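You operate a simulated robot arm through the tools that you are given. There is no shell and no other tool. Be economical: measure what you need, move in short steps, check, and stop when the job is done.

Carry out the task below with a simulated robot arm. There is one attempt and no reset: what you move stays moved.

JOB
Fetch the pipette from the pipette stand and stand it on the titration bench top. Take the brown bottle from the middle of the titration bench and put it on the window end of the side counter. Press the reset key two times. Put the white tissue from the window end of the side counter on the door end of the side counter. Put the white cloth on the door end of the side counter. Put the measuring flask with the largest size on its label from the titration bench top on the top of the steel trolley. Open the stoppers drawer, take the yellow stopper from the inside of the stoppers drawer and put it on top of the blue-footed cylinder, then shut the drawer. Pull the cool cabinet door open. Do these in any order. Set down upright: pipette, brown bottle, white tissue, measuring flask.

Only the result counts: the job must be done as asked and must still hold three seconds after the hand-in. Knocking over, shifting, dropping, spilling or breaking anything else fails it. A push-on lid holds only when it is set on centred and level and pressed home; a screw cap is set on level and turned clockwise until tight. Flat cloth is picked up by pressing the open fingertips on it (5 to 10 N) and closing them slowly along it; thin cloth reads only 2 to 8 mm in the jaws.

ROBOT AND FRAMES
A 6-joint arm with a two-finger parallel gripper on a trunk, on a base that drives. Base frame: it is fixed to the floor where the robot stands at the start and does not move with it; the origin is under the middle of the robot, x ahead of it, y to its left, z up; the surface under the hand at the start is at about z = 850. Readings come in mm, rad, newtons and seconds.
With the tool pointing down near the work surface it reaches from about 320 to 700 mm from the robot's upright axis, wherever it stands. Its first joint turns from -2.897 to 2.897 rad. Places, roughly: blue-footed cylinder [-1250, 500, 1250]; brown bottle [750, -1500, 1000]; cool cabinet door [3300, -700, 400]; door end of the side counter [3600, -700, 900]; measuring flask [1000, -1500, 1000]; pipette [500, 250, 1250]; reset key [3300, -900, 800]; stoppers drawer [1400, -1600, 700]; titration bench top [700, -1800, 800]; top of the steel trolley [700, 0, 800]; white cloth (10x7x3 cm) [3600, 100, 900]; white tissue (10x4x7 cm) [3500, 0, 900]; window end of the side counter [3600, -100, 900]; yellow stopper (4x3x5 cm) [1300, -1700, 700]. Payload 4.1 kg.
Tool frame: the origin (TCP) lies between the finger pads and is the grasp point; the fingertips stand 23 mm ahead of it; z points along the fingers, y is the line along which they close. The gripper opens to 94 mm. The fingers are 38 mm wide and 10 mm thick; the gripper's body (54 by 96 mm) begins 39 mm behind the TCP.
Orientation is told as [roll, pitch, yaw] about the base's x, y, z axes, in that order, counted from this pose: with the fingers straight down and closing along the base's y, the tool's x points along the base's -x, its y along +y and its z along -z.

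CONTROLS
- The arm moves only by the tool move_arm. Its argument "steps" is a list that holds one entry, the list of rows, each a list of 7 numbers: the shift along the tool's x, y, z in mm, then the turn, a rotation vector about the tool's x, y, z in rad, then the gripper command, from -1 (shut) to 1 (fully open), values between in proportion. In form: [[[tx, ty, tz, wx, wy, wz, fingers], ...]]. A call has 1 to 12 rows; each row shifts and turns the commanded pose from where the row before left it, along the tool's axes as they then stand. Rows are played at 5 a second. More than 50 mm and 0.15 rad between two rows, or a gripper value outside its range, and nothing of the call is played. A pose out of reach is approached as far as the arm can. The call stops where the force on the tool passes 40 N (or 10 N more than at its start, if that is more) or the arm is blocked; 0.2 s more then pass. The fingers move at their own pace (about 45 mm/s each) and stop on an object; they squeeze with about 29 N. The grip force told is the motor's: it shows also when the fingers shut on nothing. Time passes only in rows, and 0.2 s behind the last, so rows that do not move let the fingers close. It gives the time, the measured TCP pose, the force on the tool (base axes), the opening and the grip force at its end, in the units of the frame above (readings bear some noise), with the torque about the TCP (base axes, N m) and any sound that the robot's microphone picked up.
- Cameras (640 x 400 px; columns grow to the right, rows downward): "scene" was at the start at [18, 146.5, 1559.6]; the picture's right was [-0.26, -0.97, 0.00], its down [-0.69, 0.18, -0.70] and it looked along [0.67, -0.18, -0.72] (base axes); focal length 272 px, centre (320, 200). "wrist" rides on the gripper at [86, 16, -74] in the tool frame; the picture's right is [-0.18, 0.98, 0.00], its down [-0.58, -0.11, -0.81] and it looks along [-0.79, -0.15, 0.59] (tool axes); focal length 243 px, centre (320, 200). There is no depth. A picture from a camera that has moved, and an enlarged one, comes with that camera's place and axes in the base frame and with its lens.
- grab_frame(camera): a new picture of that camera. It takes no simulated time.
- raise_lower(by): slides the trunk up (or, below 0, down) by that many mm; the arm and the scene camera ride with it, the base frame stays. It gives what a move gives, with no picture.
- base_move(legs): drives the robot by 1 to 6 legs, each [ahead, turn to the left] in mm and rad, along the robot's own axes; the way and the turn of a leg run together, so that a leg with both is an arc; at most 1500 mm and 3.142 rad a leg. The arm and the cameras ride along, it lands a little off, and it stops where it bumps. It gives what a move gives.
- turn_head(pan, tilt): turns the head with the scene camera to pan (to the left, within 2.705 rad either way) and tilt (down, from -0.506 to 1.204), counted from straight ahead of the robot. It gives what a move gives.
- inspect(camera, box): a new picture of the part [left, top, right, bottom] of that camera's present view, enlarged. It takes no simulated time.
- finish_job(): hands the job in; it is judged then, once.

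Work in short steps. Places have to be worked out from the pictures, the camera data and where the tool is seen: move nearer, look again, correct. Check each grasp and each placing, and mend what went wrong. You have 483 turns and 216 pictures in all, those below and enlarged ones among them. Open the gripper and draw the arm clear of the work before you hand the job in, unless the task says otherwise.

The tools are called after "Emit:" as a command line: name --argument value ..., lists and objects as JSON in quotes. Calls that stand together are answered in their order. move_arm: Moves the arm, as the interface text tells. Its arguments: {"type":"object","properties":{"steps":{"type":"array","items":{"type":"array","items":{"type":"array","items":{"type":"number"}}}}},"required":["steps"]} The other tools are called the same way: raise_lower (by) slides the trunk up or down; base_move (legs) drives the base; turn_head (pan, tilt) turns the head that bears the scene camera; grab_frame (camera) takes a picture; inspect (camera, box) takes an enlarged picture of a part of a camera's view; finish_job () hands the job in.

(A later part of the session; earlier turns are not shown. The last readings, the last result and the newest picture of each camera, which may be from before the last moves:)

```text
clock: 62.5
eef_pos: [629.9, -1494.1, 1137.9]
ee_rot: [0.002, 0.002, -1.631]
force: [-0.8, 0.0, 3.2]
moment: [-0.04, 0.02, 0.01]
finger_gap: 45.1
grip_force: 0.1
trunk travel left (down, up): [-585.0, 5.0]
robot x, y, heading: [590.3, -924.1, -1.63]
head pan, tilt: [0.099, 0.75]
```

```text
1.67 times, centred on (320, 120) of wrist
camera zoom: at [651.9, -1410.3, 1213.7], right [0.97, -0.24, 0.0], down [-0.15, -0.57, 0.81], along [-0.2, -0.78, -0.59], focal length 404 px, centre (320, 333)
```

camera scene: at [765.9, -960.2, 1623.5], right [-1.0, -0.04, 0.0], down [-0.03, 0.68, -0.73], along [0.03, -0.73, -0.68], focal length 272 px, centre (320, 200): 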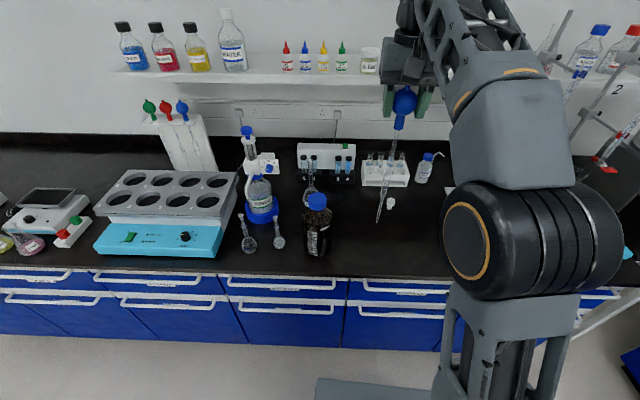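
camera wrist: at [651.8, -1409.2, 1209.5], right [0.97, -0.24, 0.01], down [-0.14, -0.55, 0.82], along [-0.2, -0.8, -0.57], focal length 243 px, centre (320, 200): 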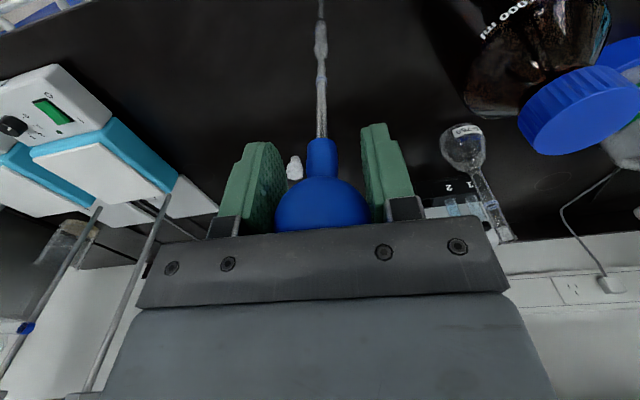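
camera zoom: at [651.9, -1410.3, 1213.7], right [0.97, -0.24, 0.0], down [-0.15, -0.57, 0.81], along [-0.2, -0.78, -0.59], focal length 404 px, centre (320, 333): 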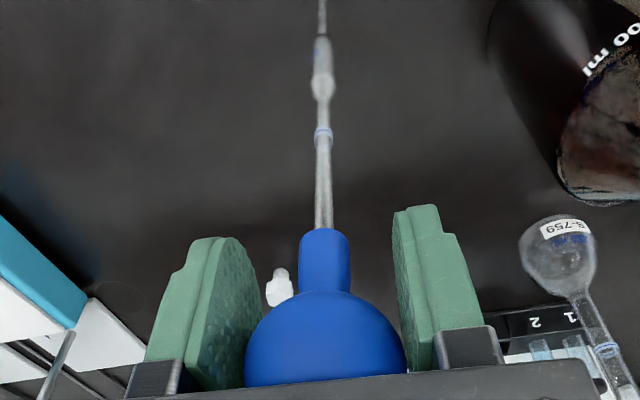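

Nearly free (3 N). Lift 1.5 mm, hold 0.4 s loose, then regrip and check whether it tilted.

Emit:
move_arm --steps '[[[0, 0, -1.5, 0, 0, 0, -0.04], [0, 0, 0, 0, 0, 0, -0.04], [0, 0, 0, 0, 0, 0, -0.3], [0, 0, 0, 0, 0, 0, -1], [0, 0, 0, 0, 0, 0, -1]]]'

Emit:
inspect --camera "wrist" --box '[220, 0, 420, 240]'

Emit:
inspect --camera "scene" --box '[340, 170, 420, 270]'

```text
clock: 63.7
eef_pos: [630.3, -1495.3, 1141.4]
ee_rot: [0.0, 0.001, -1.631]
force: [-0.7, 0.6, 0.3]
moment: [-0.02, 0.0, 0.01]
finger_gap: 42.5
grip_force: 28.8
trunk travel left (down, up): [-585.0, 5.0]
robot x, y, heading: [590.2, -925.9, -1.633]
head pan, tilt: [0.099, 0.75]
```

```text
1.67 times, centred on (320, 120) of wrist
camera zoom: at [652.0, -1410.7, 1216.4], right [0.97, -0.24, 0.0], down [-0.15, -0.57, 0.81], along [-0.2, -0.78, -0.59], focal length 404 px, centre (320, 333)
```

zoom: 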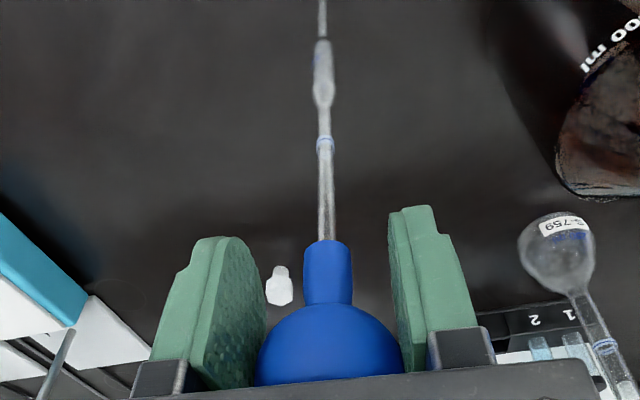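

```text
4.00 times, centred on (380, 220) of scene
camera zoom: at [766.0, -960.2, 1623.5], right [-1.0, -0.04, 0.0], down [-0.03, 0.68, -0.73], along [0.03, -0.73, -0.68], focal length 1088 px, centre (80, 120)
```

zoom: 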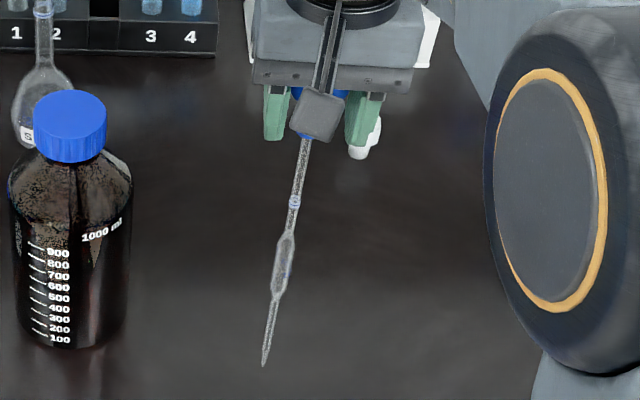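

Regripped; it had tilted by about 1.5–2° toward the wall in that 0.4 s, so free standing on the tip is doubtful. I lift it and look at the white tube rack and surroundings for support.

Emit:
move_arm --steps '[[[0, 0, -40, 0, 0, 0, -1], [0, 0, -40, 0, 0, 0, -1], [0, 0, -40, 0, 0, 0, -1], [0, 0, -40, 0, 0, 0, -1], [40, 0, 0, 0, 0, 0, -1], [40, 0, 0, 0, 0, 0, -1], [0, 0, 0, 0, 0, 0, -1]]]'

Emit:
inspect --camera "scene" --box '[340, 120, 460, 220]'

Emit:
inspect --camera "scene" --box '[350, 180, 430, 280]'

```text
clock: 65.3
eef_pos: [634.2, -1413.9, 1301.3]
ee_rot: [0.003, 0.001, -1.632]
force: [0.0, 0.2, -1.5]
moment: [-0.01, 0.03, -0.02]
finger_gap: 42.6
grip_force: 28.9
trunk travel left (down, up): [-585.0, 5.0]
robot x, y, heading: [591.4, -925.1, -1.637]
head pan, tilt: [0.099, 0.75]
```

```text
4.00 times, centred on (400, 170) of scene
camera zoom: at [766.0, -960.6, 1623.5], right [-1.0, -0.04, 0.0], down [-0.03, 0.68, -0.73], along [0.03, -0.73, -0.68], focal length 1088 px, centre (0, 320)
```

zoom: 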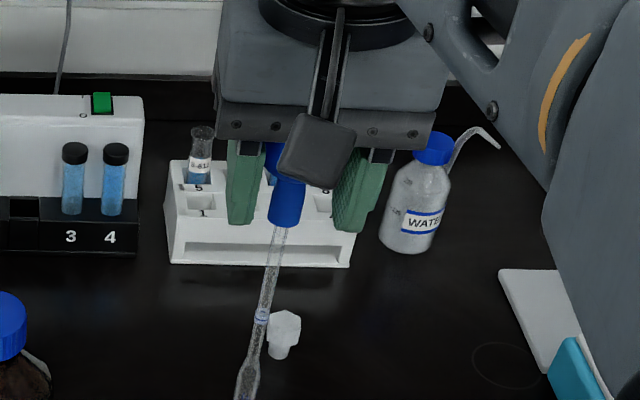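

```text
4.00 times, centred on (390, 230) of scene
camera zoom: at [766.0, -960.6, 1623.5], right [-1.0, -0.04, 0.0], down [-0.03, 0.68, -0.73], along [0.03, -0.73, -0.68], focal length 1088 px, centre (40, 80)
```

zoom: 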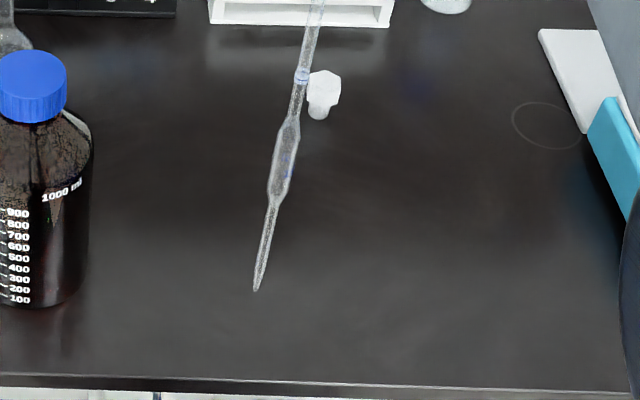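

Rack is too far back. Free standing may work if it is truly vertical; I measure the pipette's tilt in the tool frame with the wrist camera zoomed.

Emit:
inspect --camera "wrist" --box '[270, 0, 370, 62]'

Emit:
inspect --camera "wrist" --box '[270, 60, 370, 122]'

```text
6.40 times, centred on (320, 31) of wrist
camera zoom: at [655.2, -1329.4, 1376.3], right [0.97, -0.24, 0.0], down [-0.15, -0.57, 0.81], along [-0.2, -0.78, -0.59], focal length 1553 px, centre (320, 1282)
```

zoom: 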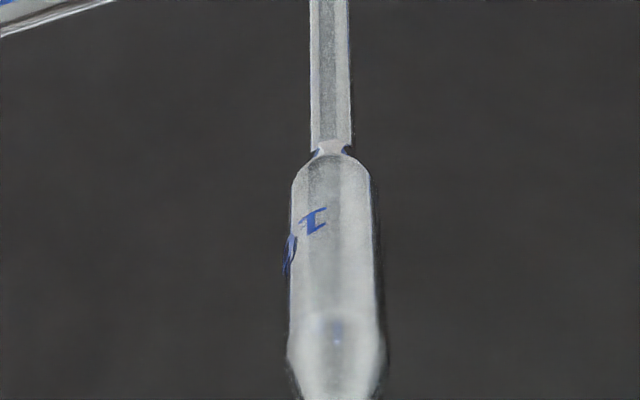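

```text
6.40 times, centred on (320, 91) of wrist
camera zoom: at [655.2, -1329.4, 1376.3], right [0.97, -0.24, 0.0], down [-0.15, -0.57, 0.81], along [-0.2, -0.78, -0.59], focal length 1553 px, centre (320, 898)
```

zoom: 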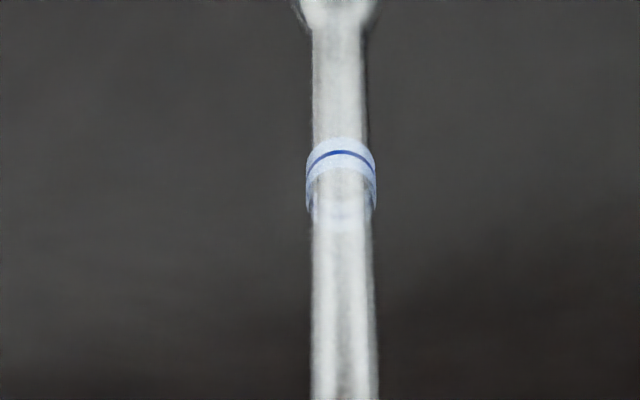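

Sideways it's vertical to ~0.1°; toward the wall it leans ≈0.031 rad in the grip. I compensate with −0.031 about tool y, move back over the spot and lower to just above contact.

Emit:
move_arm --steps '[[[-40, 0, 0, 0, -0.031, 0, -1], [-40, 0, 0, 0, 0, 0, -1], [0, 0, 40, 0, 0, 0, -1], [0, 0, 40, 0, 0, 0, -1], [0, 0, 40, 0, 0, 0, -1], [0, 0, 30, 0, 0, 0, -1], [0, 0, 0, 0, 0, 0, -1], [0, 0, 0, 0, 0, 0, -1]]]'

Emit:
inspect --camera "wrist" --box '[270, 0, 370, 62]'

Emit:
inspect --camera "scene" --box '[340, 200, 400, 270]'

```text
clock: 67.1
eef_pos: [627.6, -1499.7, 1150.6]
ee_rot: [0.002, -0.031, -1.632]
force: [0.8, 0.3, -0.9]
moment: [0.05, -0.03, 0.02]
finger_gap: 42.6
grip_force: 29.0
trunk travel left (down, up): [-585.0, 5.0]
robot x, y, heading: [595.1, -928.1, -1.628]
head pan, tilt: [0.099, 0.75]
```

```text
6.40 times, centred on (320, 31) of wrist
camera zoom: at [650.5, -1412.6, 1223.2], right [0.97, -0.24, 0.01], down [-0.14, -0.55, 0.82], along [-0.2, -0.8, -0.57], focal length 1553 px, centre (320, 1282)
```

zoom: 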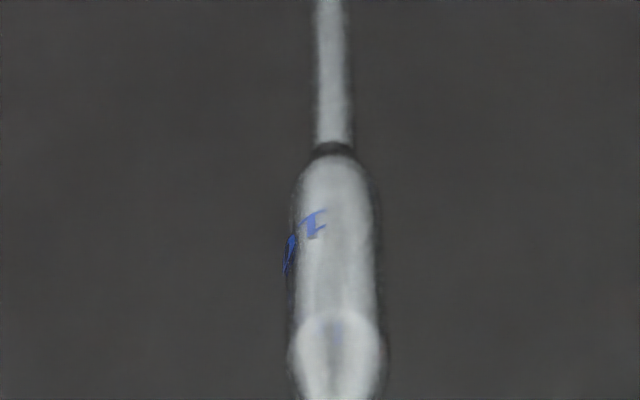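

```text
5.71 times, centred on (370, 235) of scene
camera zoom: at [766.0, -960.2, 1623.5], right [-1.0, -0.04, 0.0], down [-0.03, 0.68, -0.73], along [0.03, -0.73, -0.68], focal length 1554 px, centre (34, 0)
```

zoom: 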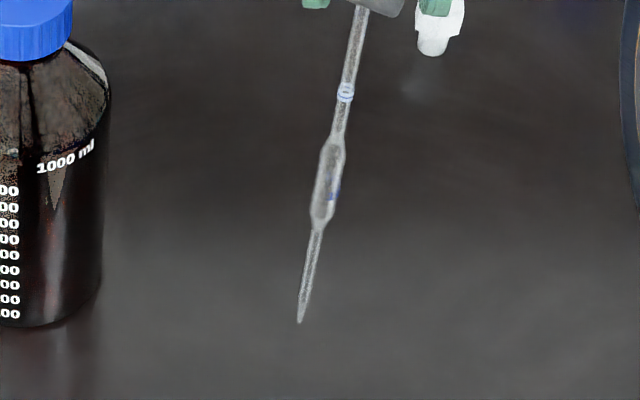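

Looks vertical within error. Lower gently to contact (expected TCP ≈1141).

Emit:
move_arm --steps '[[[0, 0, 5, 0, 0, 0, -1], [0, 0, 2, 0, 0, 0, -1], [0, 0, 0, 0, 0, 0, -1]]]'

Emit:
move_arm --steps '[[[0, 0, 1, 0, 0, 0, -1], [0, 0, 0, 0, 0, 0, -1]]]'

Emit:
move_arm --steps '[[[0, 0, 1, 0, 0, 0, -1], [0, 0, 0, 0, 0, 0, -1]]]'

```text
clock: 67.9
eef_pos: [628.4, -1498.1, 1144.1]
ee_rot: [0.003, -0.031, -1.632]
force: [0.7, 0.4, -0.3]
moment: [0.03, 0.01, 0.02]
finger_gap: 42.3
grip_force: 28.8
trunk travel left (down, up): [-585.0, 5.0]
robot x, y, heading: [587.7, -929.1, -1.633]
head pan, tilt: [0.099, 0.75]
```

```text
clock: 68.5
eef_pos: [629.8, -1498.4, 1144.9]
ee_rot: [0.002, -0.031, -1.632]
force: [-0.3, -0.4, -0.9]
moment: [0.01, -0.02, 0.01]
finger_gap: 42.5
grip_force: 28.7
trunk travel left (down, up): [-585.0, 5.0]
robot x, y, heading: [592.7, -925.6, -1.631]
head pan, tilt: [0.099, 0.75]
```

```text
clock: 69.1
eef_pos: [629.8, -1500.1, 1142.7]
ee_rot: [0.002, -0.032, -1.631]
force: [0.3, 1.2, -0.7]
moment: [0.02, 0.0, 0.0]
finger_gap: 42.2
grip_force: 28.6
trunk travel left (down, up): [-585.0, 5.0]
robot x, y, heading: [596.7, -927.3, -1.631]
head pan, tilt: [0.099, 0.75]
```

Emit:
move_arm --steps '[[[0, 0, 1, 0, 0, 0, -1], [0, 0, 0, 0, 0, 0, -1]]]'

Emit:
move_arm --steps '[[[0, 0, 0.7, 0, 0, 0, -1], [0, 0, 0, 0, 0, 0, -1]]]'

```text
clock: 69.7
eef_pos: [629.0, -1499.1, 1143.3]
ee_rot: [0.002, -0.031, -1.632]
force: [-1.0, 0.5, -1.4]
moment: [0.01, -0.05, 0.0]
finger_gap: 42.4
grip_force: 28.9
trunk travel left (down, up): [-585.0, 5.0]
robot x, y, heading: [591.3, -925.9, -1.628]
head pan, tilt: [0.099, 0.75]
```

```text
clock: 70.3
eef_pos: [629.6, -1499.7, 1142.0]
ee_rot: [0.001, -0.031, -1.631]
force: [-0.6, 0.0, 0.2]
moment: [-0.03, 0.01, 0.01]
finger_gap: 42.7
grip_force: 29.2
trunk travel left (down, up): [-585.0, 5.0]
robot x, y, heading: [592.5, -930.6, -1.632]
head pan, tilt: [0.099, 0.75]
```

Emit:
move_arm --steps '[[[0, 0, 0.7, 0, 0, 0, -1], [0, 0, 0, 0, 0, 0, -1]]]'

Emit:
move_arm --steps '[[[0, 0, 0.6, 0, 0, 0, -1], [0, 0, 0, 0, 0, 0, -1]]]'

```text
clock: 70.9
eef_pos: [629.3, -1498.7, 1140.7]
ee_rot: [0.001, -0.034, -1.633]
force: [0.2, 0.0, -0.8]
moment: [-0.02, -0.01, 0.0]
finger_gap: 42.7
grip_force: 29.3
trunk travel left (down, up): [-585.0, 5.0]
robot x, y, heading: [590.7, -926.5, -1.635]
head pan, tilt: [0.099, 0.75]
```

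```text
clock: 71.5
eef_pos: [630.5, -1499.1, 1140.0]
ee_rot: [0.003, -0.031, -1.632]
force: [0.4, 0.9, 2.8]
moment: [0.05, 0.0, -0.02]
finger_gap: 42.6
grip_force: 29.1
trunk travel left (down, up): [-585.0, 5.0]
robot x, y, heading: [591.2, -925.5, -1.629]
head pan, tilt: [0.099, 0.75]
```

Light contact (2.8 N). Loosen to 45 mm for one row and look.

Emit:
move_arm --steps '[[[0, 0, 0, 0, 0, 0, -0.04]]]'

Emit:
inspect --camera "wrist" --box '[220, 0, 420, 240]'

Emit:
inspect --camera "scene" --box '[340, 200, 400, 270]'

```text
clock: 71.9
eef_pos: [630.1, -1499.0, 1138.8]
ee_rot: [0.002, -0.031, -1.632]
force: [-0.7, 0.0, -0.6]
moment: [0.02, 0.01, 0.03]
finger_gap: 45.0
grip_force: 0.1
trunk travel left (down, up): [-585.0, 5.0]
robot x, y, heading: [590.7, -927.0, -1.631]
head pan, tilt: [0.099, 0.75]
```

```text
1.67 times, centred on (320, 120) of wrist
camera zoom: at [651.8, -1412.8, 1212.1], right [0.97, -0.24, 0.01], down [-0.14, -0.55, 0.82], along [-0.2, -0.8, -0.57], focal length 404 px, centre (320, 333)
```

zoom: 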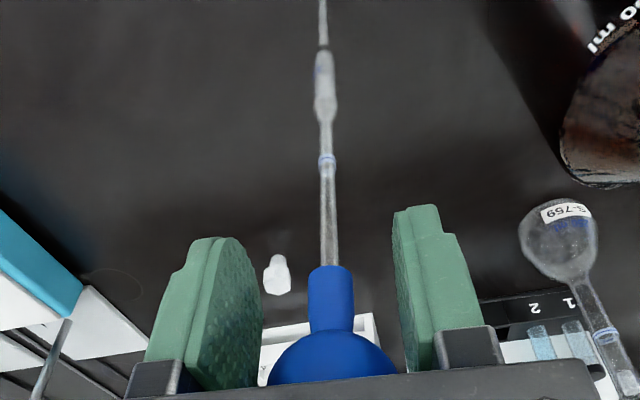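

```text
5.71 times, centred on (370, 235) of scene
camera zoom: at [766.0, -960.1, 1623.5], right [-1.0, -0.04, 0.0], down [-0.03, 0.68, -0.73], along [0.03, -0.73, -0.68], focal length 1554 px, centre (34, 0)
```

zoom: 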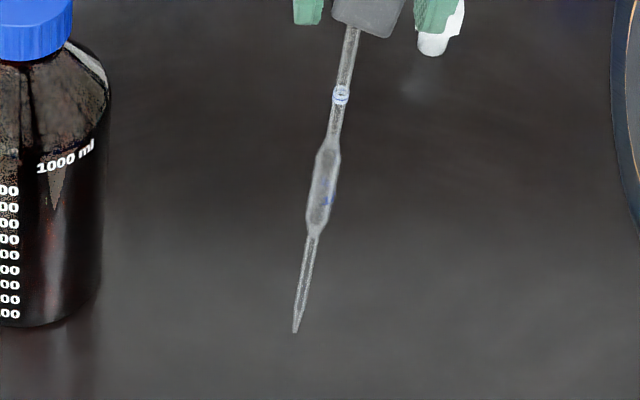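

It is leaning farther toward the wall – regrip at once.

Emit:
move_arm --steps '[[[-6, 0, 0, 0, 0, 0, -0.6], [0, 0, 0, 0, 0, 0, -1], [0, 0, 0, 0, 0, 0, -1]]]'

Emit:
inspect --camera "wrist" --box '[220, 0, 420, 240]'

```text
clock: 72.7
eef_pos: [630.3, -1505.8, 1138.8]
ee_rot: [0.002, -0.031, -1.63]
force: [-0.4, 0.2, 0.7]
moment: [-0.04, 0.01, 0.03]
finger_gap: 0.0
grip_force: 26.6
trunk travel left (down, up): [-585.0, 5.0]
robot x, y, heading: [595.6, -928.0, -1.627]
head pan, tilt: [0.099, 0.75]
```

```text
1.67 times, centred on (320, 120) of wrist
camera zoom: at [651.6, -1419.0, 1212.0], right [0.97, -0.24, 0.01], down [-0.14, -0.55, 0.82], along [-0.2, -0.8, -0.57], focal length 404 px, centre (320, 333)
```

zoom: 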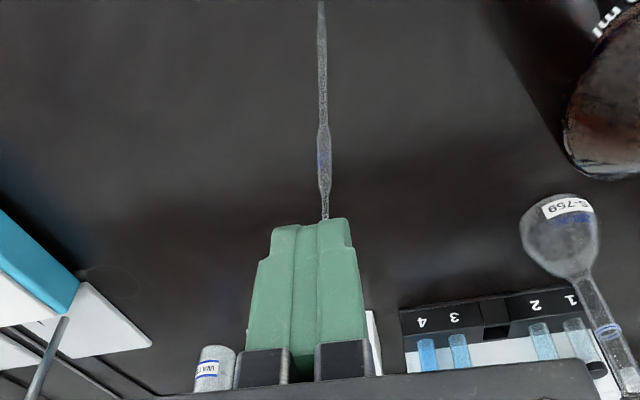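

It slipped past the fingers. I check where it is.

Emit:
grab_frame --camera "scene"

Emit:
inspect --camera "scene" --box '[310, 120, 450, 270]'

```text
167 pictures are left
camera scene: at [766.0, -960.2, 1623.5], right [-1.0, -0.04, 0.0], down [-0.03, 0.68, -0.73], along [0.03, -0.73, -0.68], focal length 272 px, centre (320, 200)
```

scene: 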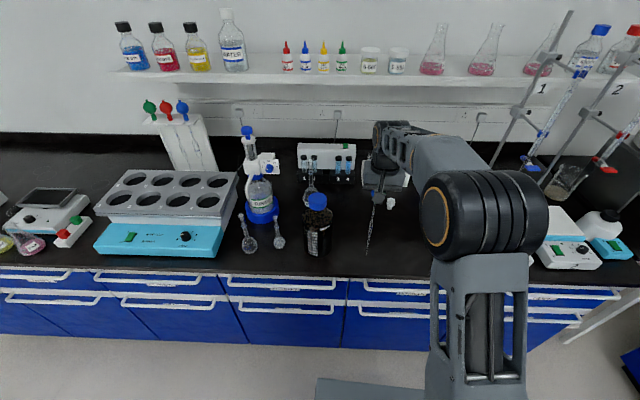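

```text
2.67 times, centred on (380, 195) of scene
camera zoom: at [766.0, -960.2, 1623.5], right [-1.0, -0.04, 0.0], down [-0.03, 0.68, -0.73], along [0.03, -0.73, -0.68], focal length 725 px, centre (160, 213)
```

zoom: 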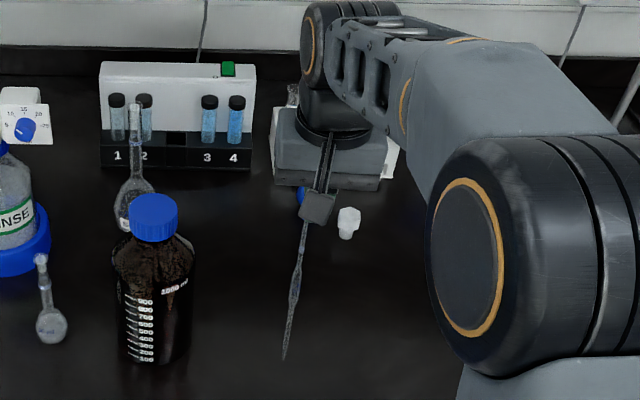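

The pipette now lies on the bench, tip toward the front at ≈(630,−1523), bulb ≈(582,−1817). I raise and retract the hand for a clean look.

Emit:
move_arm --steps '[[[0, 0, -40, 0, 0, 0, -1], [0, 0, -40, 0, 0, 0, -1], [0, 0, -40, 0, 0.031, 0, 1], [45, 0, 0, 0, 0, 0, 1], [45, 0, 0, 0, 0, 0, 1], [0, 0, 0, 0, 0, 0, 1]]]'

Emit:
grab_frame --camera "wrist"

Emit:
inspect --camera "scene" --box '[330, 130, 470, 270]'

Emit:
inspect --camera "scene" --box '[480, 80, 640, 280]'

```text
clock: 74.1
eef_pos: [635.8, -1411.6, 1257.9]
ee_rot: [0.002, 0.0, -1.632]
force: [0.4, 0.5, 1.5]
moment: [-0.02, 0.0, 0.04]
finger_gap: 86.6
grip_force: 0.0
trunk travel left (down, up): [-585.0, 5.0]
robot x, y, heading: [592.4, -925.5, -1.63]
head pan, tilt: [0.099, 0.75]
```

```text
165 pictures are left
camera wrist: at [657.7, -1327.4, 1333.9], right [0.97, -0.24, 0.0], down [-0.15, -0.57, 0.81], along [-0.2, -0.78, -0.59], focal length 243 px, centre (320, 200)
```

wrist: 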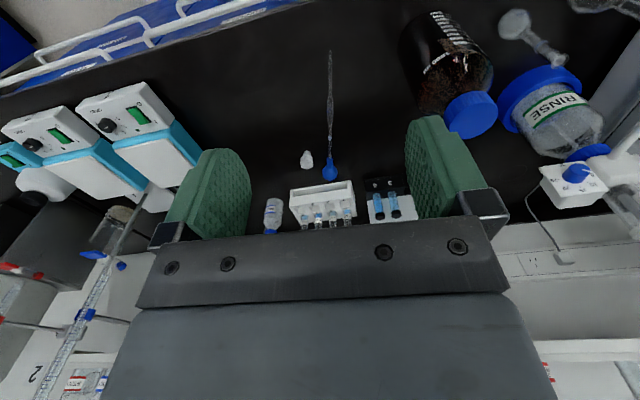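

```text
2.86 times, centred on (400, 200) of scene
camera zoom: at [766.0, -960.6, 1623.5], right [-1.0, -0.04, 0.0], down [-0.03, 0.68, -0.73], along [0.03, -0.73, -0.68], focal length 777 px, centre (91, 200)
```

zoom: 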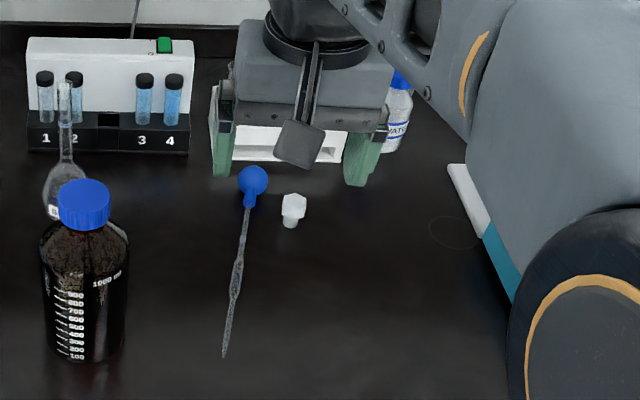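

```text
2.00 times, centred on (560, 180) of scene
camera zoom: at [766.0, -960.6, 1623.5], right [-1.0, -0.04, 0.0], down [-0.03, 0.68, -0.73], along [0.03, -0.73, -0.68], focal length 544 px, centre (-160, 240)
```

zoom: 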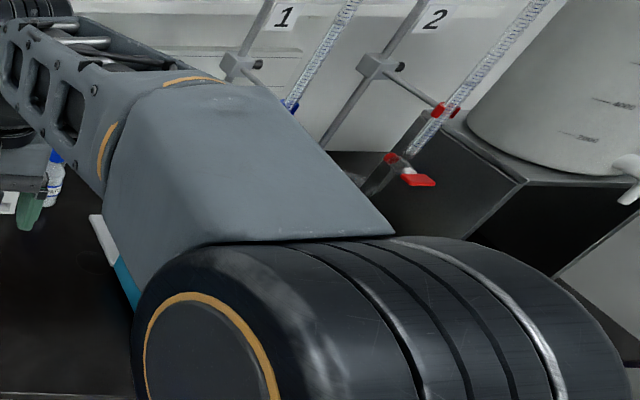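

The pipette is intact, lying from tip (629,−1521) to bulb (≈562,−1817). Free standing fails; my plan: drag it nearer, regrip its tube, stand it upright with a horizontal gripper and rest it with a slight lean. First drive 50 mm nearer and align the fingers across the tube below its bulge.

Emit:
base_move --legs '[[50, 0]]'

Emit:
move_arm --steps '[[[-40, 0, 0, 0, 0, 0.14, 0.06], [-40, 0, 0, 0, 0, 0.025, 0.06], [0, 0, 45, 0, 0, 0, 0.06], [0, 0, 45, 0, 0, 0, 0.06], [0, 0, 45, 0, 0, 0, 0.06], [0, 0, 45, 0, 0, 0, 0.06], [0, 0, 0, 0, 0, 0, 0.06]]]'

Emit:
grab_frame --camera "wrist"

```text
clock: 75.0
eef_pos: [633.0, -1461.1, 1256.8]
ee_rot: [0.003, 0.001, -1.634]
force: [-0.1, 0.0, 0.7]
moment: [0.02, -0.01, -0.01]
finger_gap: 93.9
grip_force: 0.1
trunk travel left (down, up): [-585.0, 5.0]
robot x, y, heading: [589.3, -976.0, -1.633]
head pan, tilt: [0.099, 0.75]
```

```text
clock: 76.6
eef_pos: [620.3, -1542.5, 1079.2]
ee_rot: [0.002, -0.001, -1.799]
force: [-0.5, -0.6, 1.0]
moment: [0.0, 0.03, -0.03]
finger_gap: 49.6
grip_force: 0.0
trunk travel left (down, up): [-585.0, 5.0]
robot x, y, heading: [591.3, -977.4, -1.635]
head pan, tilt: [0.099, 0.75]
```

```text
162 pictures are left
camera wrist: at [655.5, -1463.0, 1155.0], right [0.92, -0.4, 0.0], down [-0.24, -0.54, 0.81], along [-0.32, -0.74, -0.59], focal length 243 px, centre (320, 200)
```

wrist: 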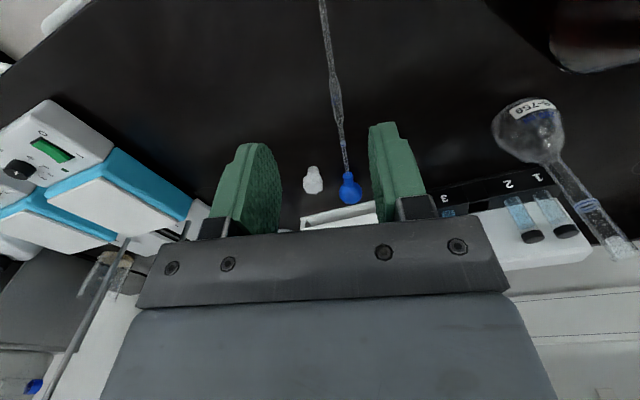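

Line of the pipette confirmed. Move to the thin section at (611,−1594) and go down to TCP z≈876.

Emit:
move_arm --steps '[[[-27, 1.5, 45, 0, 0, 0, 0.06], [-26, 1.5, 45, 0, 0, 0, 0.06], [0, 0, 45, 0, 0, 0, 0.06], [0, 0, 40, 0, 0, 0, 0.06], [0, 0, 0, 0, 0, 0, 0.06]]]'

Emit:
grab_frame --camera "wrist"

```text
refused: row 1 steps farther than a row can; nothing moved
```

```text
161 pictures are left
camera wrist: at [655.5, -1463.0, 1155.0], right [0.92, -0.4, 0.0], down [-0.24, -0.54, 0.81], along [-0.32, -0.74, -0.59], focal length 243 px, centre (320, 200)
```

wrist: 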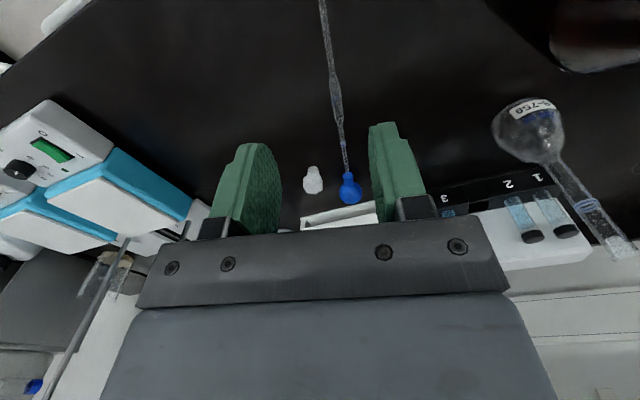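

Steps were too big; resend smaller (and keep pictures for later).

Emit:
move_arm --steps '[[[-27, 1.5, 35, 0, 0, 0, 0.06], [-26, 1.5, 35, 0, 0, 0, 0.06], [0, 0, 45, 0, 0, 0, 0.06], [0, 0, 45, 0, 0, 0, 0.06], [0, 0, 20, 0, 0, 0, 0.06], [0, 0, 0, 0, 0, 0, 0.06]]]'

Emit:
grab_frame --camera "wrist"

```text
clock: 78.0
eef_pos: [612.7, -1594.1, 897.3]
ee_rot: [0.001, 0.0, -1.798]
force: [0.3, -0.2, -0.4]
moment: [-0.02, 0.0, -0.01]
finger_gap: 49.5
grip_force: 0.0
trunk travel left (down, up): [-585.0, 5.0]
robot x, y, heading: [587.9, -977.0, -1.635]
head pan, tilt: [0.099, 0.75]
```

```text
160 pictures are left
camera wrist: at [647.7, -1514.6, 972.8], right [0.92, -0.4, 0.0], down [-0.24, -0.54, 0.81], along [-0.32, -0.74, -0.59], focal length 243 px, centre (320, 200)
```

wrist: 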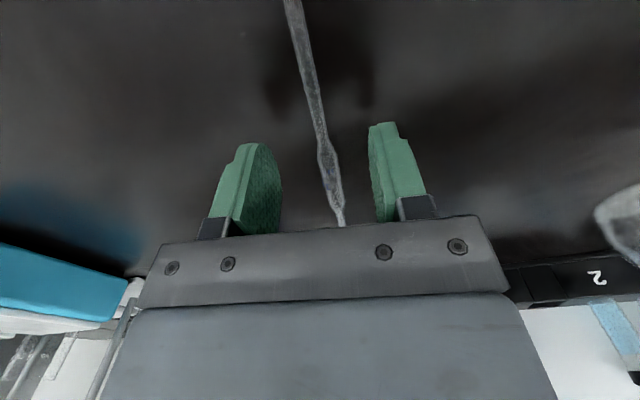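

Tube is centred between the fingers, just short of the bulge. Lower to 875 and close gently.

Emit:
move_arm --steps '[[[8, 0, 10, 0, 0, 0, 0.06], [0, 0, 10, 0, 0, 0, 0.06], [0, 0, 1.5, 0, 0, 0, 0.06], [0, 0, 0, 0, 0, 0, -0.3], [0, 0, 0, 0, 0, 0, -0.7], [0, 0, 0, 0, 0, 0, -1], [0, 0, 0, 0, 0, 0, -1], [0, 0, 0, 0, 0, 0, -1]]]'

```text
clock: 79.8
eef_pos: [614.6, -1584.2, 876.3]
ee_rot: [0.002, 0.001, -1.798]
force: [0.1, 0.1, -0.2]
moment: [0.0, 0.03, 0.04]
finger_gap: 7.0
grip_force: 29.2
trunk travel left (down, up): [-585.0, 5.0]
robot x, y, heading: [588.7, -977.2, -1.634]
head pan, tilt: [0.099, 0.75]
```

Gripped (7 mm). Lift 4 mm and drag it 110 mm toward the robot along its own line, then lower and release.

Emit:
move_arm --steps '[[[0, 0, -4, 0, 0, 0, -1], [20, 0, 0, 0, 0, 0, -1], [20, 0, 0, 0, 0, 0, -1], [20, 0, 0, 0, 0, 0, -1], [20, 0, 0, 0, 0, 0, -1], [20, 0, 0, 0, 0, 0, -1], [10, 0, 0, 0, 0, 0, -1], [0, 0, 4, 0, 0, 0, -1], [0, 0, 0, 0, 0, 0, -1]]]'

Emit:
grab_frame --camera "wrist"

```text
clock: 81.8
eef_pos: [640.0, -1476.3, 877.4]
ee_rot: [0.002, 0.0, -1.797]
force: [-0.5, -0.2, -0.2]
moment: [0.12, -0.02, -0.01]
finger_gap: 6.7
grip_force: 28.5
trunk travel left (down, up): [-585.0, 5.0]
robot x, y, heading: [589.7, -975.4, -1.628]
head pan, tilt: [0.099, 0.75]
```

```text
159 pictures are left
camera wrist: at [675.5, -1397.1, 952.4], right [0.92, -0.4, 0.0], down [-0.24, -0.54, 0.81], along [-0.32, -0.74, -0.59], focal length 243 px, centre (320, 200)
```

wrist: 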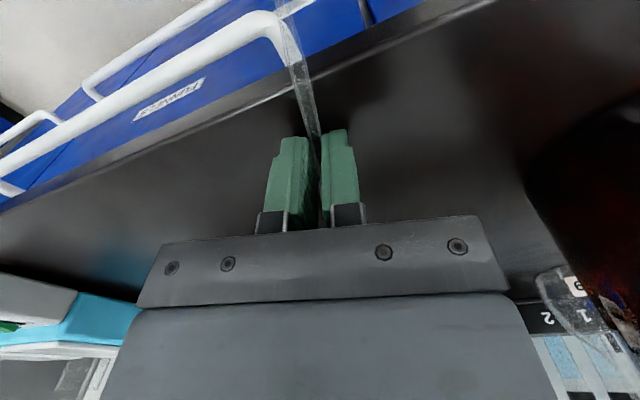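

Release, rise and move 160 mm along toward the bulb to see the upper tube.

Emit:
move_arm --steps '[[[0, 0, 0, 0, 0, 0, -0.5], [0, 0, 0, 0, 0, 0, 0.06], [0, 0, 0, 0, 0, 0, 0.06], [0, 0, -40, 0, 0, 0, 0.06], [0, 0, -20, 0, 0, 0, 0.06], [-40, 0, 0, 0, 0, 0, 0.06], [-40, 0, 0, 0, 0, 0, 0.06], [-40, 0, 0, 0, 0, 0, 0.06], [-40, 0, 0, 0, 0, 0, 0.06], [0, 0, 0, 0, 0, 0, 0.06]]]'

Emit:
grab_frame --camera "wrist"

Emit:
grab_frame --camera "scene"

```text
clock: 84.0
eef_pos: [599.1, -1631.3, 939.4]
ee_rot: [0.002, 0.001, -1.797]
force: [0.2, -0.7, -1.0]
moment: [0.0, 0.02, -0.01]
finger_gap: 50.0
grip_force: 0.1
trunk travel left (down, up): [-585.0, 5.0]
robot x, y, heading: [590.5, -975.5, -1.637]
head pan, tilt: [0.099, 0.75]
```

```text
158 pictures are left
camera wrist: at [635.2, -1552.3, 1015.4], right [0.92, -0.4, 0.0], down [-0.24, -0.54, 0.81], along [-0.32, -0.74, -0.59], focal length 243 px, centre (320, 200)
```

wrist: 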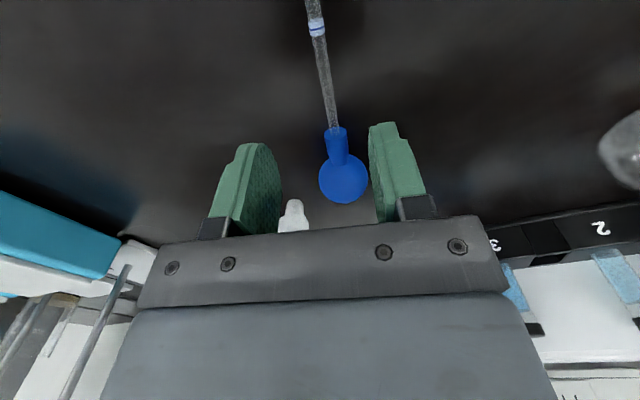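

```text
157 pictures are left
camera scene: at [762.9, -1009.1, 1623.5], right [-1.0, -0.04, 0.0], down [-0.03, 0.68, -0.73], along [0.03, -0.73, -0.68], focal length 272 px, centre (320, 200)
```

scene: 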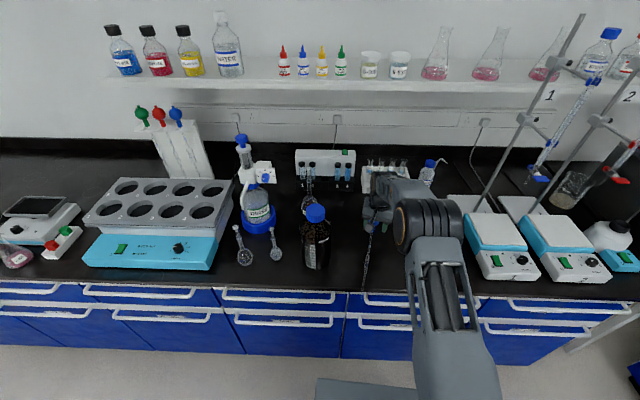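

TCP is right above the tube between ring and neck. Descend to 876 and grip.

Emit:
move_arm --steps '[[[0, 2, 30, 0, 0, 0, 0.06], [0, 0, 25, 0, 0, 0, 0.06], [0, 0, 8, 0, 0, 0, 0.06], [0, 0, 0, 0, 0, 0, -0.3], [0, 0, 0, 0, 0, 0, -0.7], [0, 0, 0, 0, 0, 0, -1], [0, 0, 0, 0, 0, 0, -1], [0, 0, 0, 0, 0, 0, -1]]]'

```text
clock: 85.8
eef_pos: [604.3, -1632.7, 873.1]
ee_rot: [0.002, -0.001, -1.797]
force: [0.3, -0.8, 0.7]
moment: [0.0, -0.01, 0.04]
finger_gap: 6.1
grip_force: 28.5
trunk travel left (down, up): [-585.0, 5.0]
robot x, y, heading: [587.7, -977.5, -1.634]
head pan, tilt: [0.099, 0.75]
```

Tube gripped. Lift, and meanwhile look closely at the left stirrer as a leaning support.

Emit:
move_arm --steps '[[[0, 0, -40, 0, 0, 0, -1], [0, 0, -45, 0, 0, 0, -1], [0, 0, -45, 0, 0, 0, -1], [0, 0, -45, 0, 0, 0, -1], [0, 0, -45, 0, 0, 0, -1], [0, 0, -30, 0, 0, 0, -1], [0, 0, 0, 0, 0, 0, -1]]]'

Emit:
inspect --camera "scene" --box '[430, 170, 600, 300]'

Emit:
inspect --camera "scene" --box '[310, 100, 450, 270]'

```text
clock: 87.4
eef_pos: [604.5, -1634.8, 1128.6]
ee_rot: [0.002, -0.001, -1.799]
force: [-0.2, 0.1, -1.0]
moment: [0.02, -0.05, 0.0]
finger_gap: 6.6
grip_force: 29.3
trunk travel left (down, up): [-585.0, 5.0]
robot x, y, heading: [588.5, -973.0, -1.632]
head pan, tilt: [0.099, 0.75]
```

```text
3.08 times, centred on (515, 235) of scene
camera zoom: at [762.9, -1009.3, 1623.5], right [-1.0, -0.04, 0.0], down [-0.03, 0.68, -0.73], along [0.03, -0.73, -0.68], focal length 837 px, centre (-280, 92)
```

zoom: 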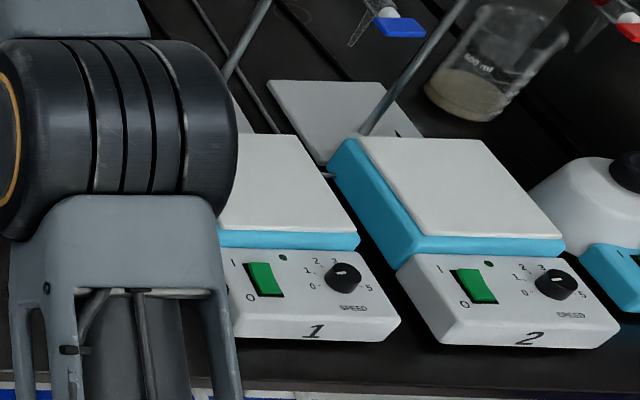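

```text
2.35 times, centred on (380, 185) of scene
camera zoom: at [762.9, -1009.3, 1623.5], right [-1.0, -0.04, 0.0], down [-0.03, 0.68, -0.73], along [0.03, -0.73, -0.68], focal length 640 px, centre (179, 235)
```

zoom: 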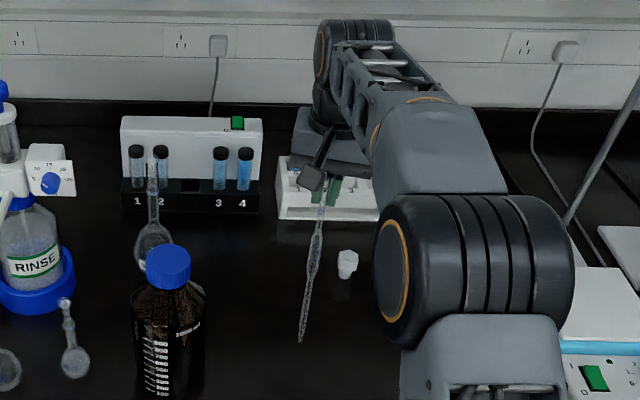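

The stirrers' sides could serve as a support. First turn the pipette upright: rotate −90° about the closing axis in small rows.

Emit:
move_arm --steps '[[[0, 0, 0, 0, -0.143, 0, -1], [0, 0, 0, 0, -0.143, 0, -1], [0, 0, 0, 0, -0.143, 0, -1], [0, 0, 0, 0, -0.143, 0, -1], [0, 0, 0, 0, -0.143, 0, -1], [0, 0, 0, 0, 0, 0, -1]]]'

Emit:
grab_frame --camera "scene"

```text
clock: 88.8
eef_pos: [604.9, -1633.7, 1125.2]
ee_rot: [0.003, -0.718, -1.798]
force: [0.3, -0.4, -0.7]
moment: [0.03, 0.01, 0.02]
finger_gap: 6.1
grip_force: 29.4
trunk travel left (down, up): [-585.0, 5.0]
robot x, y, heading: [589.5, -974.1, -1.631]
head pan, tilt: [0.099, 0.75]
```

```text
154 pictures are left
camera scene: at [762.9, -1009.2, 1623.5], right [-1.0, -0.04, 0.0], down [-0.03, 0.68, -0.73], along [0.03, -0.73, -0.68], focal length 272 px, centre (320, 200)
```

scene: 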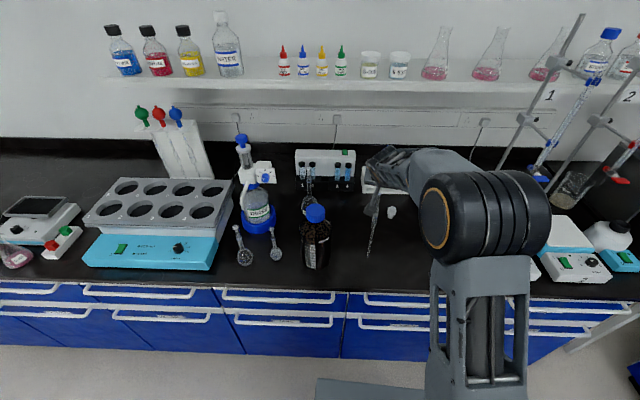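

Rotation works. Finish turning it upright and raise a bit.

Emit:
move_arm --steps '[[[0, 0, 0, 0, -0.143, 0, -1], [0, 0, 0, 0, -0.143, 0, -1], [0, 0, 0, 0, -0.143, 0, -1], [0, 0, 0, 0, -0.143, 0, -1], [0, 0, 0, 0, -0.143, 0, -1], [0, 0, 0, 0, -0.14, 0, -1], [-40, 0, 0, 0, 0, 0, -1], [-35, 0, 0, 0, 0, 0, -1], [0, 0, 0, 0, 0, 0, -1]]]'

Emit:
inspect --camera "scene" --box '[310, 100, 450, 270]'

```text
clock: 90.8
eef_pos: [606.1, -1631.3, 1197.0]
ee_rot: [0.668, -1.569, -2.467]
force: [0.3, 0.1, -1.3]
moment: [0.01, 0.0, -0.03]
finger_gap: 6.2
grip_force: 29.3
trunk travel left (down, up): [-585.0, 5.0]
robot x, y, heading: [588.2, -973.4, -1.637]
head pan, tilt: [0.099, 0.75]
```

```text
2.35 times, centred on (380, 185) of scene
camera zoom: at [763.0, -1009.4, 1623.5], right [-1.0, -0.04, 0.0], down [-0.03, 0.68, -0.73], along [0.03, -0.73, -0.68], focal length 640 px, centre (179, 235)
```

zoom: 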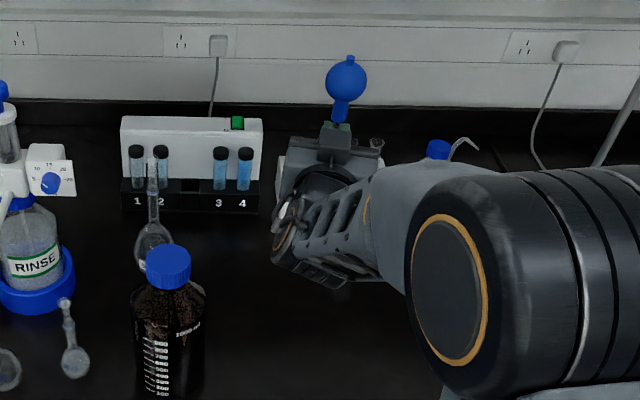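

Upright now. Back off, shift ~350 mm right and face the bench again beside the left stirrer.

Emit:
base_move --legs '[[-300, 0], [0, -1.5], [360, 0], [0, 1.567], [180, 0]]'

Emit:
grab_frame --camera "scene"

```text
clock: 103.5
eef_pos: [299.5, -1506.0, 1196.2]
ee_rot: [0.556, -1.566, -2.292]
force: [0.8, 0.2, -0.6]
moment: [-0.03, -0.03, -0.02]
finger_gap: 6.0
grip_force: 29.0
trunk travel left (down, up): [-585.0, 5.0]
robot x, y, heading: [240.1, -852.7, -1.573]
head pan, tilt: [0.099, 0.75]
```

```text
152 pictures are left
camera scene: at [414.8, -873.7, 1623.5], right [-0.99, -0.1, 0.0], down [-0.07, 0.68, -0.73], along [0.07, -0.73, -0.68], focal length 272 px, centre (320, 200)
```

scene: 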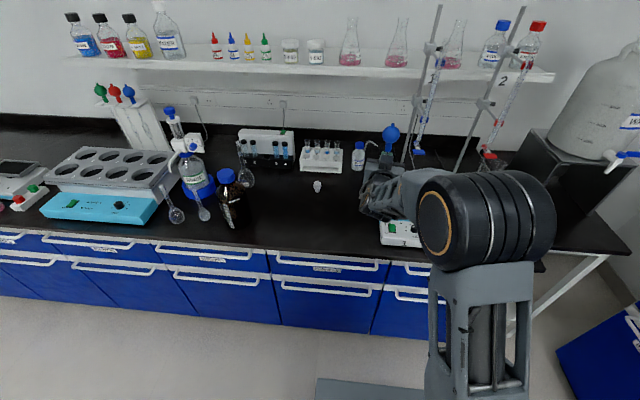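

The stirrer's front-left foot is ≈(255,−1484). Zoom on it.

Emit:
inspect --camera "scene" --box '[350, 110, 440, 260]'

Emit:
grab_frame --camera "wrist"

```text
2.67 times, centred on (395, 185) of scene
camera zoom: at [414.8, -873.7, 1623.5], right [-0.99, -0.1, 0.0], down [-0.07, 0.68, -0.73], along [0.07, -0.73, -0.68], focal length 725 px, centre (120, 240)
```

zoom: 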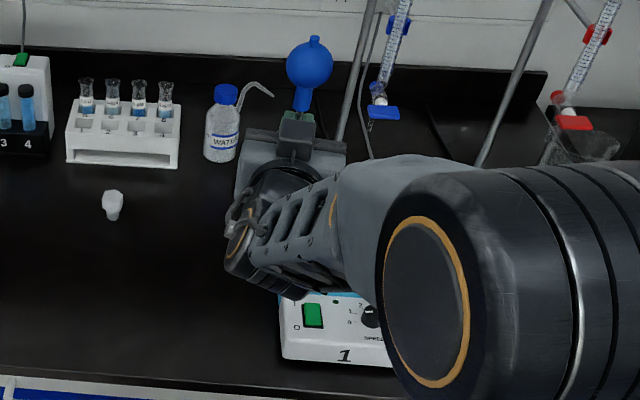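

```text
150 pictures are left
camera wrist: at [327.5, -1435.6, 1110.4], right [0.97, -0.16, 0.19], down [0.02, 0.81, 0.58], along [-0.24, -0.56, 0.79], focal length 243 px, centre (320, 200)
```

wrist: 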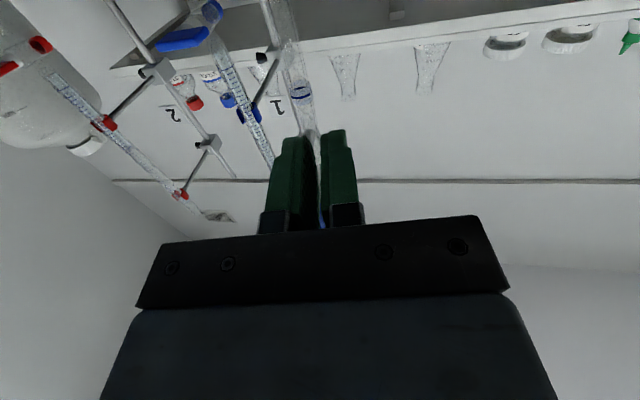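

I align the tool to point straight −y (−0.164 about tool x), undo the estimated 0.067 over-rotation about tool y, then check the pipette's line from the wrist.

Emit:
move_arm --steps '[[[0, 0, 0, -0.082, 0, 0, -1], [0, 0, 0, -0.082, 0, 0, -1], [0, 0, 0, 0, 0.067, 0, -1], [0, 0, 0, 0, 0, 0, -1], [0, 0, 0, 0, 0, 0, -1]]]'

Emit:
grab_frame --camera "wrist"

Emit:
inspect --camera "scene" --box '[350, 110, 440, 260]'

```text
clock: 104.7
eef_pos: [313.3, -1504.1, 1199.2]
ee_rot: [0.018, -1.498, -1.6]
force: [0.8, 0.1, -0.3]
moment: [0.01, 0.0, 0.03]
finger_gap: 6.0
grip_force: 28.9
out of reach, approached as far as the arm can: row 3
trunk travel left (down, up): [-585.0, 5.0]
robot x, y, heading: [236.8, -851.8, -1.565]
head pan, tilt: [0.099, 0.75]
```

```text
149 pictures are left
camera wrist: at [330.7, -1424.5, 1120.0], right [0.98, -0.02, 0.18], down [-0.1, 0.76, 0.64], along [-0.16, -0.65, 0.75], focal length 243 px, centre (320, 200)
```

wrist: 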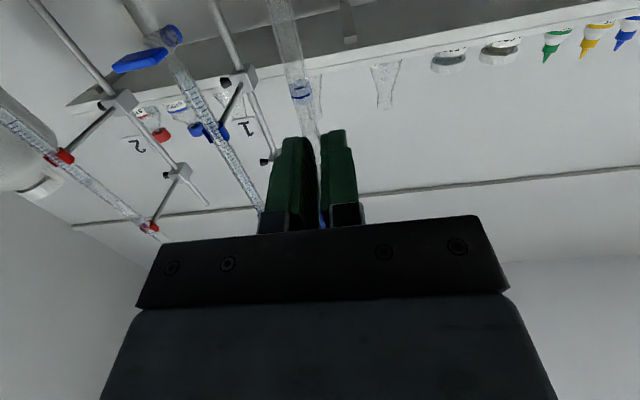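

```text
2.67 times, centred on (395, 185) of scene
camera zoom: at [414.7, -872.8, 1623.5], right [-0.99, -0.1, 0.0], down [-0.07, 0.68, -0.73], along [0.07, -0.73, -0.68], focal length 725 px, centre (120, 240)
```

zoom: 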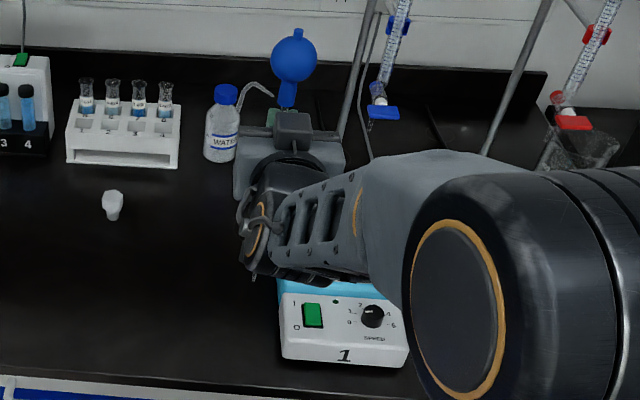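

The hand hides the pipette from the scene camera; I zoom on bulb and neck to measure sideways tilt precisely.

Emit:
inspect --camera "scene" --box '[365, 115, 405, 160]'

```text
8.89 times, centred on (385, 138) of scene
camera zoom: at [414.7, -872.8, 1623.5], right [-0.99, -0.1, 0.0], down [-0.07, 0.68, -0.73], along [0.07, -0.73, -0.68], focal length 2418 px, centre (-258, 756)
```

zoom: 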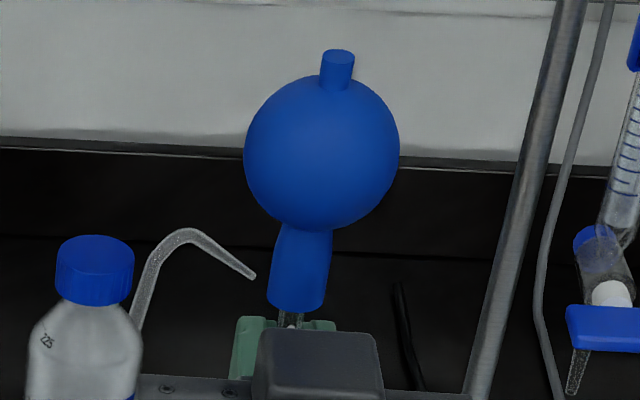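

Sideways tilt is only ~0.01 rad. Best geometry: hold with the gripper pointing −x and lean the pipette toward −x on the stirrer's left side, watching from the front. Back off and try turning the tool toward −x in the free space.

Emit:
base_move --legs '[[-280, 0]]'

Emit:
move_arm --steps '[[[0, 0, -40, 0.14, 0, 0, -1], [0, 0, -40, 0.14, 0, 0, -1], [0, 0, 0, 0.14, 0, 0, -1], [0, 0, 0, 0.14, 0, 0, -1], [0, 0, 0, 0.14, 0, 0, -1], [0, 0, 0, 0.14, 0, 0, -1], [0, 0, 0, 0.14, 0, 0, -1], [0, 0, 0, 0, 0, 0, -1], [0, 0, 0, 0, 0, 0, -1]]]'

Emit:
grab_frame --camera "scene"

```text
clock: 106.7
eef_pos: [310.7, -1204.6, 1201.0]
ee_rot: [0.021, -1.499, -1.604]
force: [0.4, 0.3, -0.5]
moment: [-0.01, -0.01, -0.01]
finger_gap: 5.7
grip_force: 29.5
trunk travel left (down, up): [-585.0, 5.0]
robot x, y, heading: [237.5, -548.1, -1.57]
head pan, tilt: [0.099, 0.75]
```

```text
clock: 108.7
eef_pos: [317.9, -1126.0, 1205.7]
ee_rot: [-0.96, -1.5, -1.603]
force: [-1.1, 0.6, -0.8]
moment: [-0.03, -0.02, 0.01]
finger_gap: 6.2
grip_force: 29.4
trunk travel left (down, up): [-585.0, 5.0]
robot x, y, heading: [243.1, -554.1, -1.572]
head pan, tilt: [0.099, 0.75]
```

```text
146 pictures are left
camera scene: at [414.4, -575.0, 1623.5], right [-1.0, -0.1, 0.0], down [-0.07, 0.68, -0.73], along [0.07, -0.73, -0.68], focal length 272 px, centre (320, 200)
```

scene: 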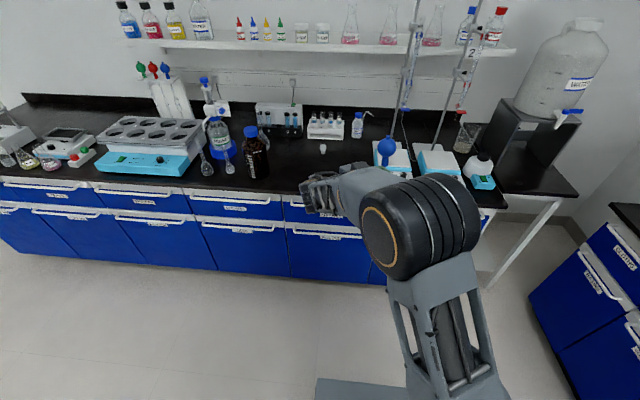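

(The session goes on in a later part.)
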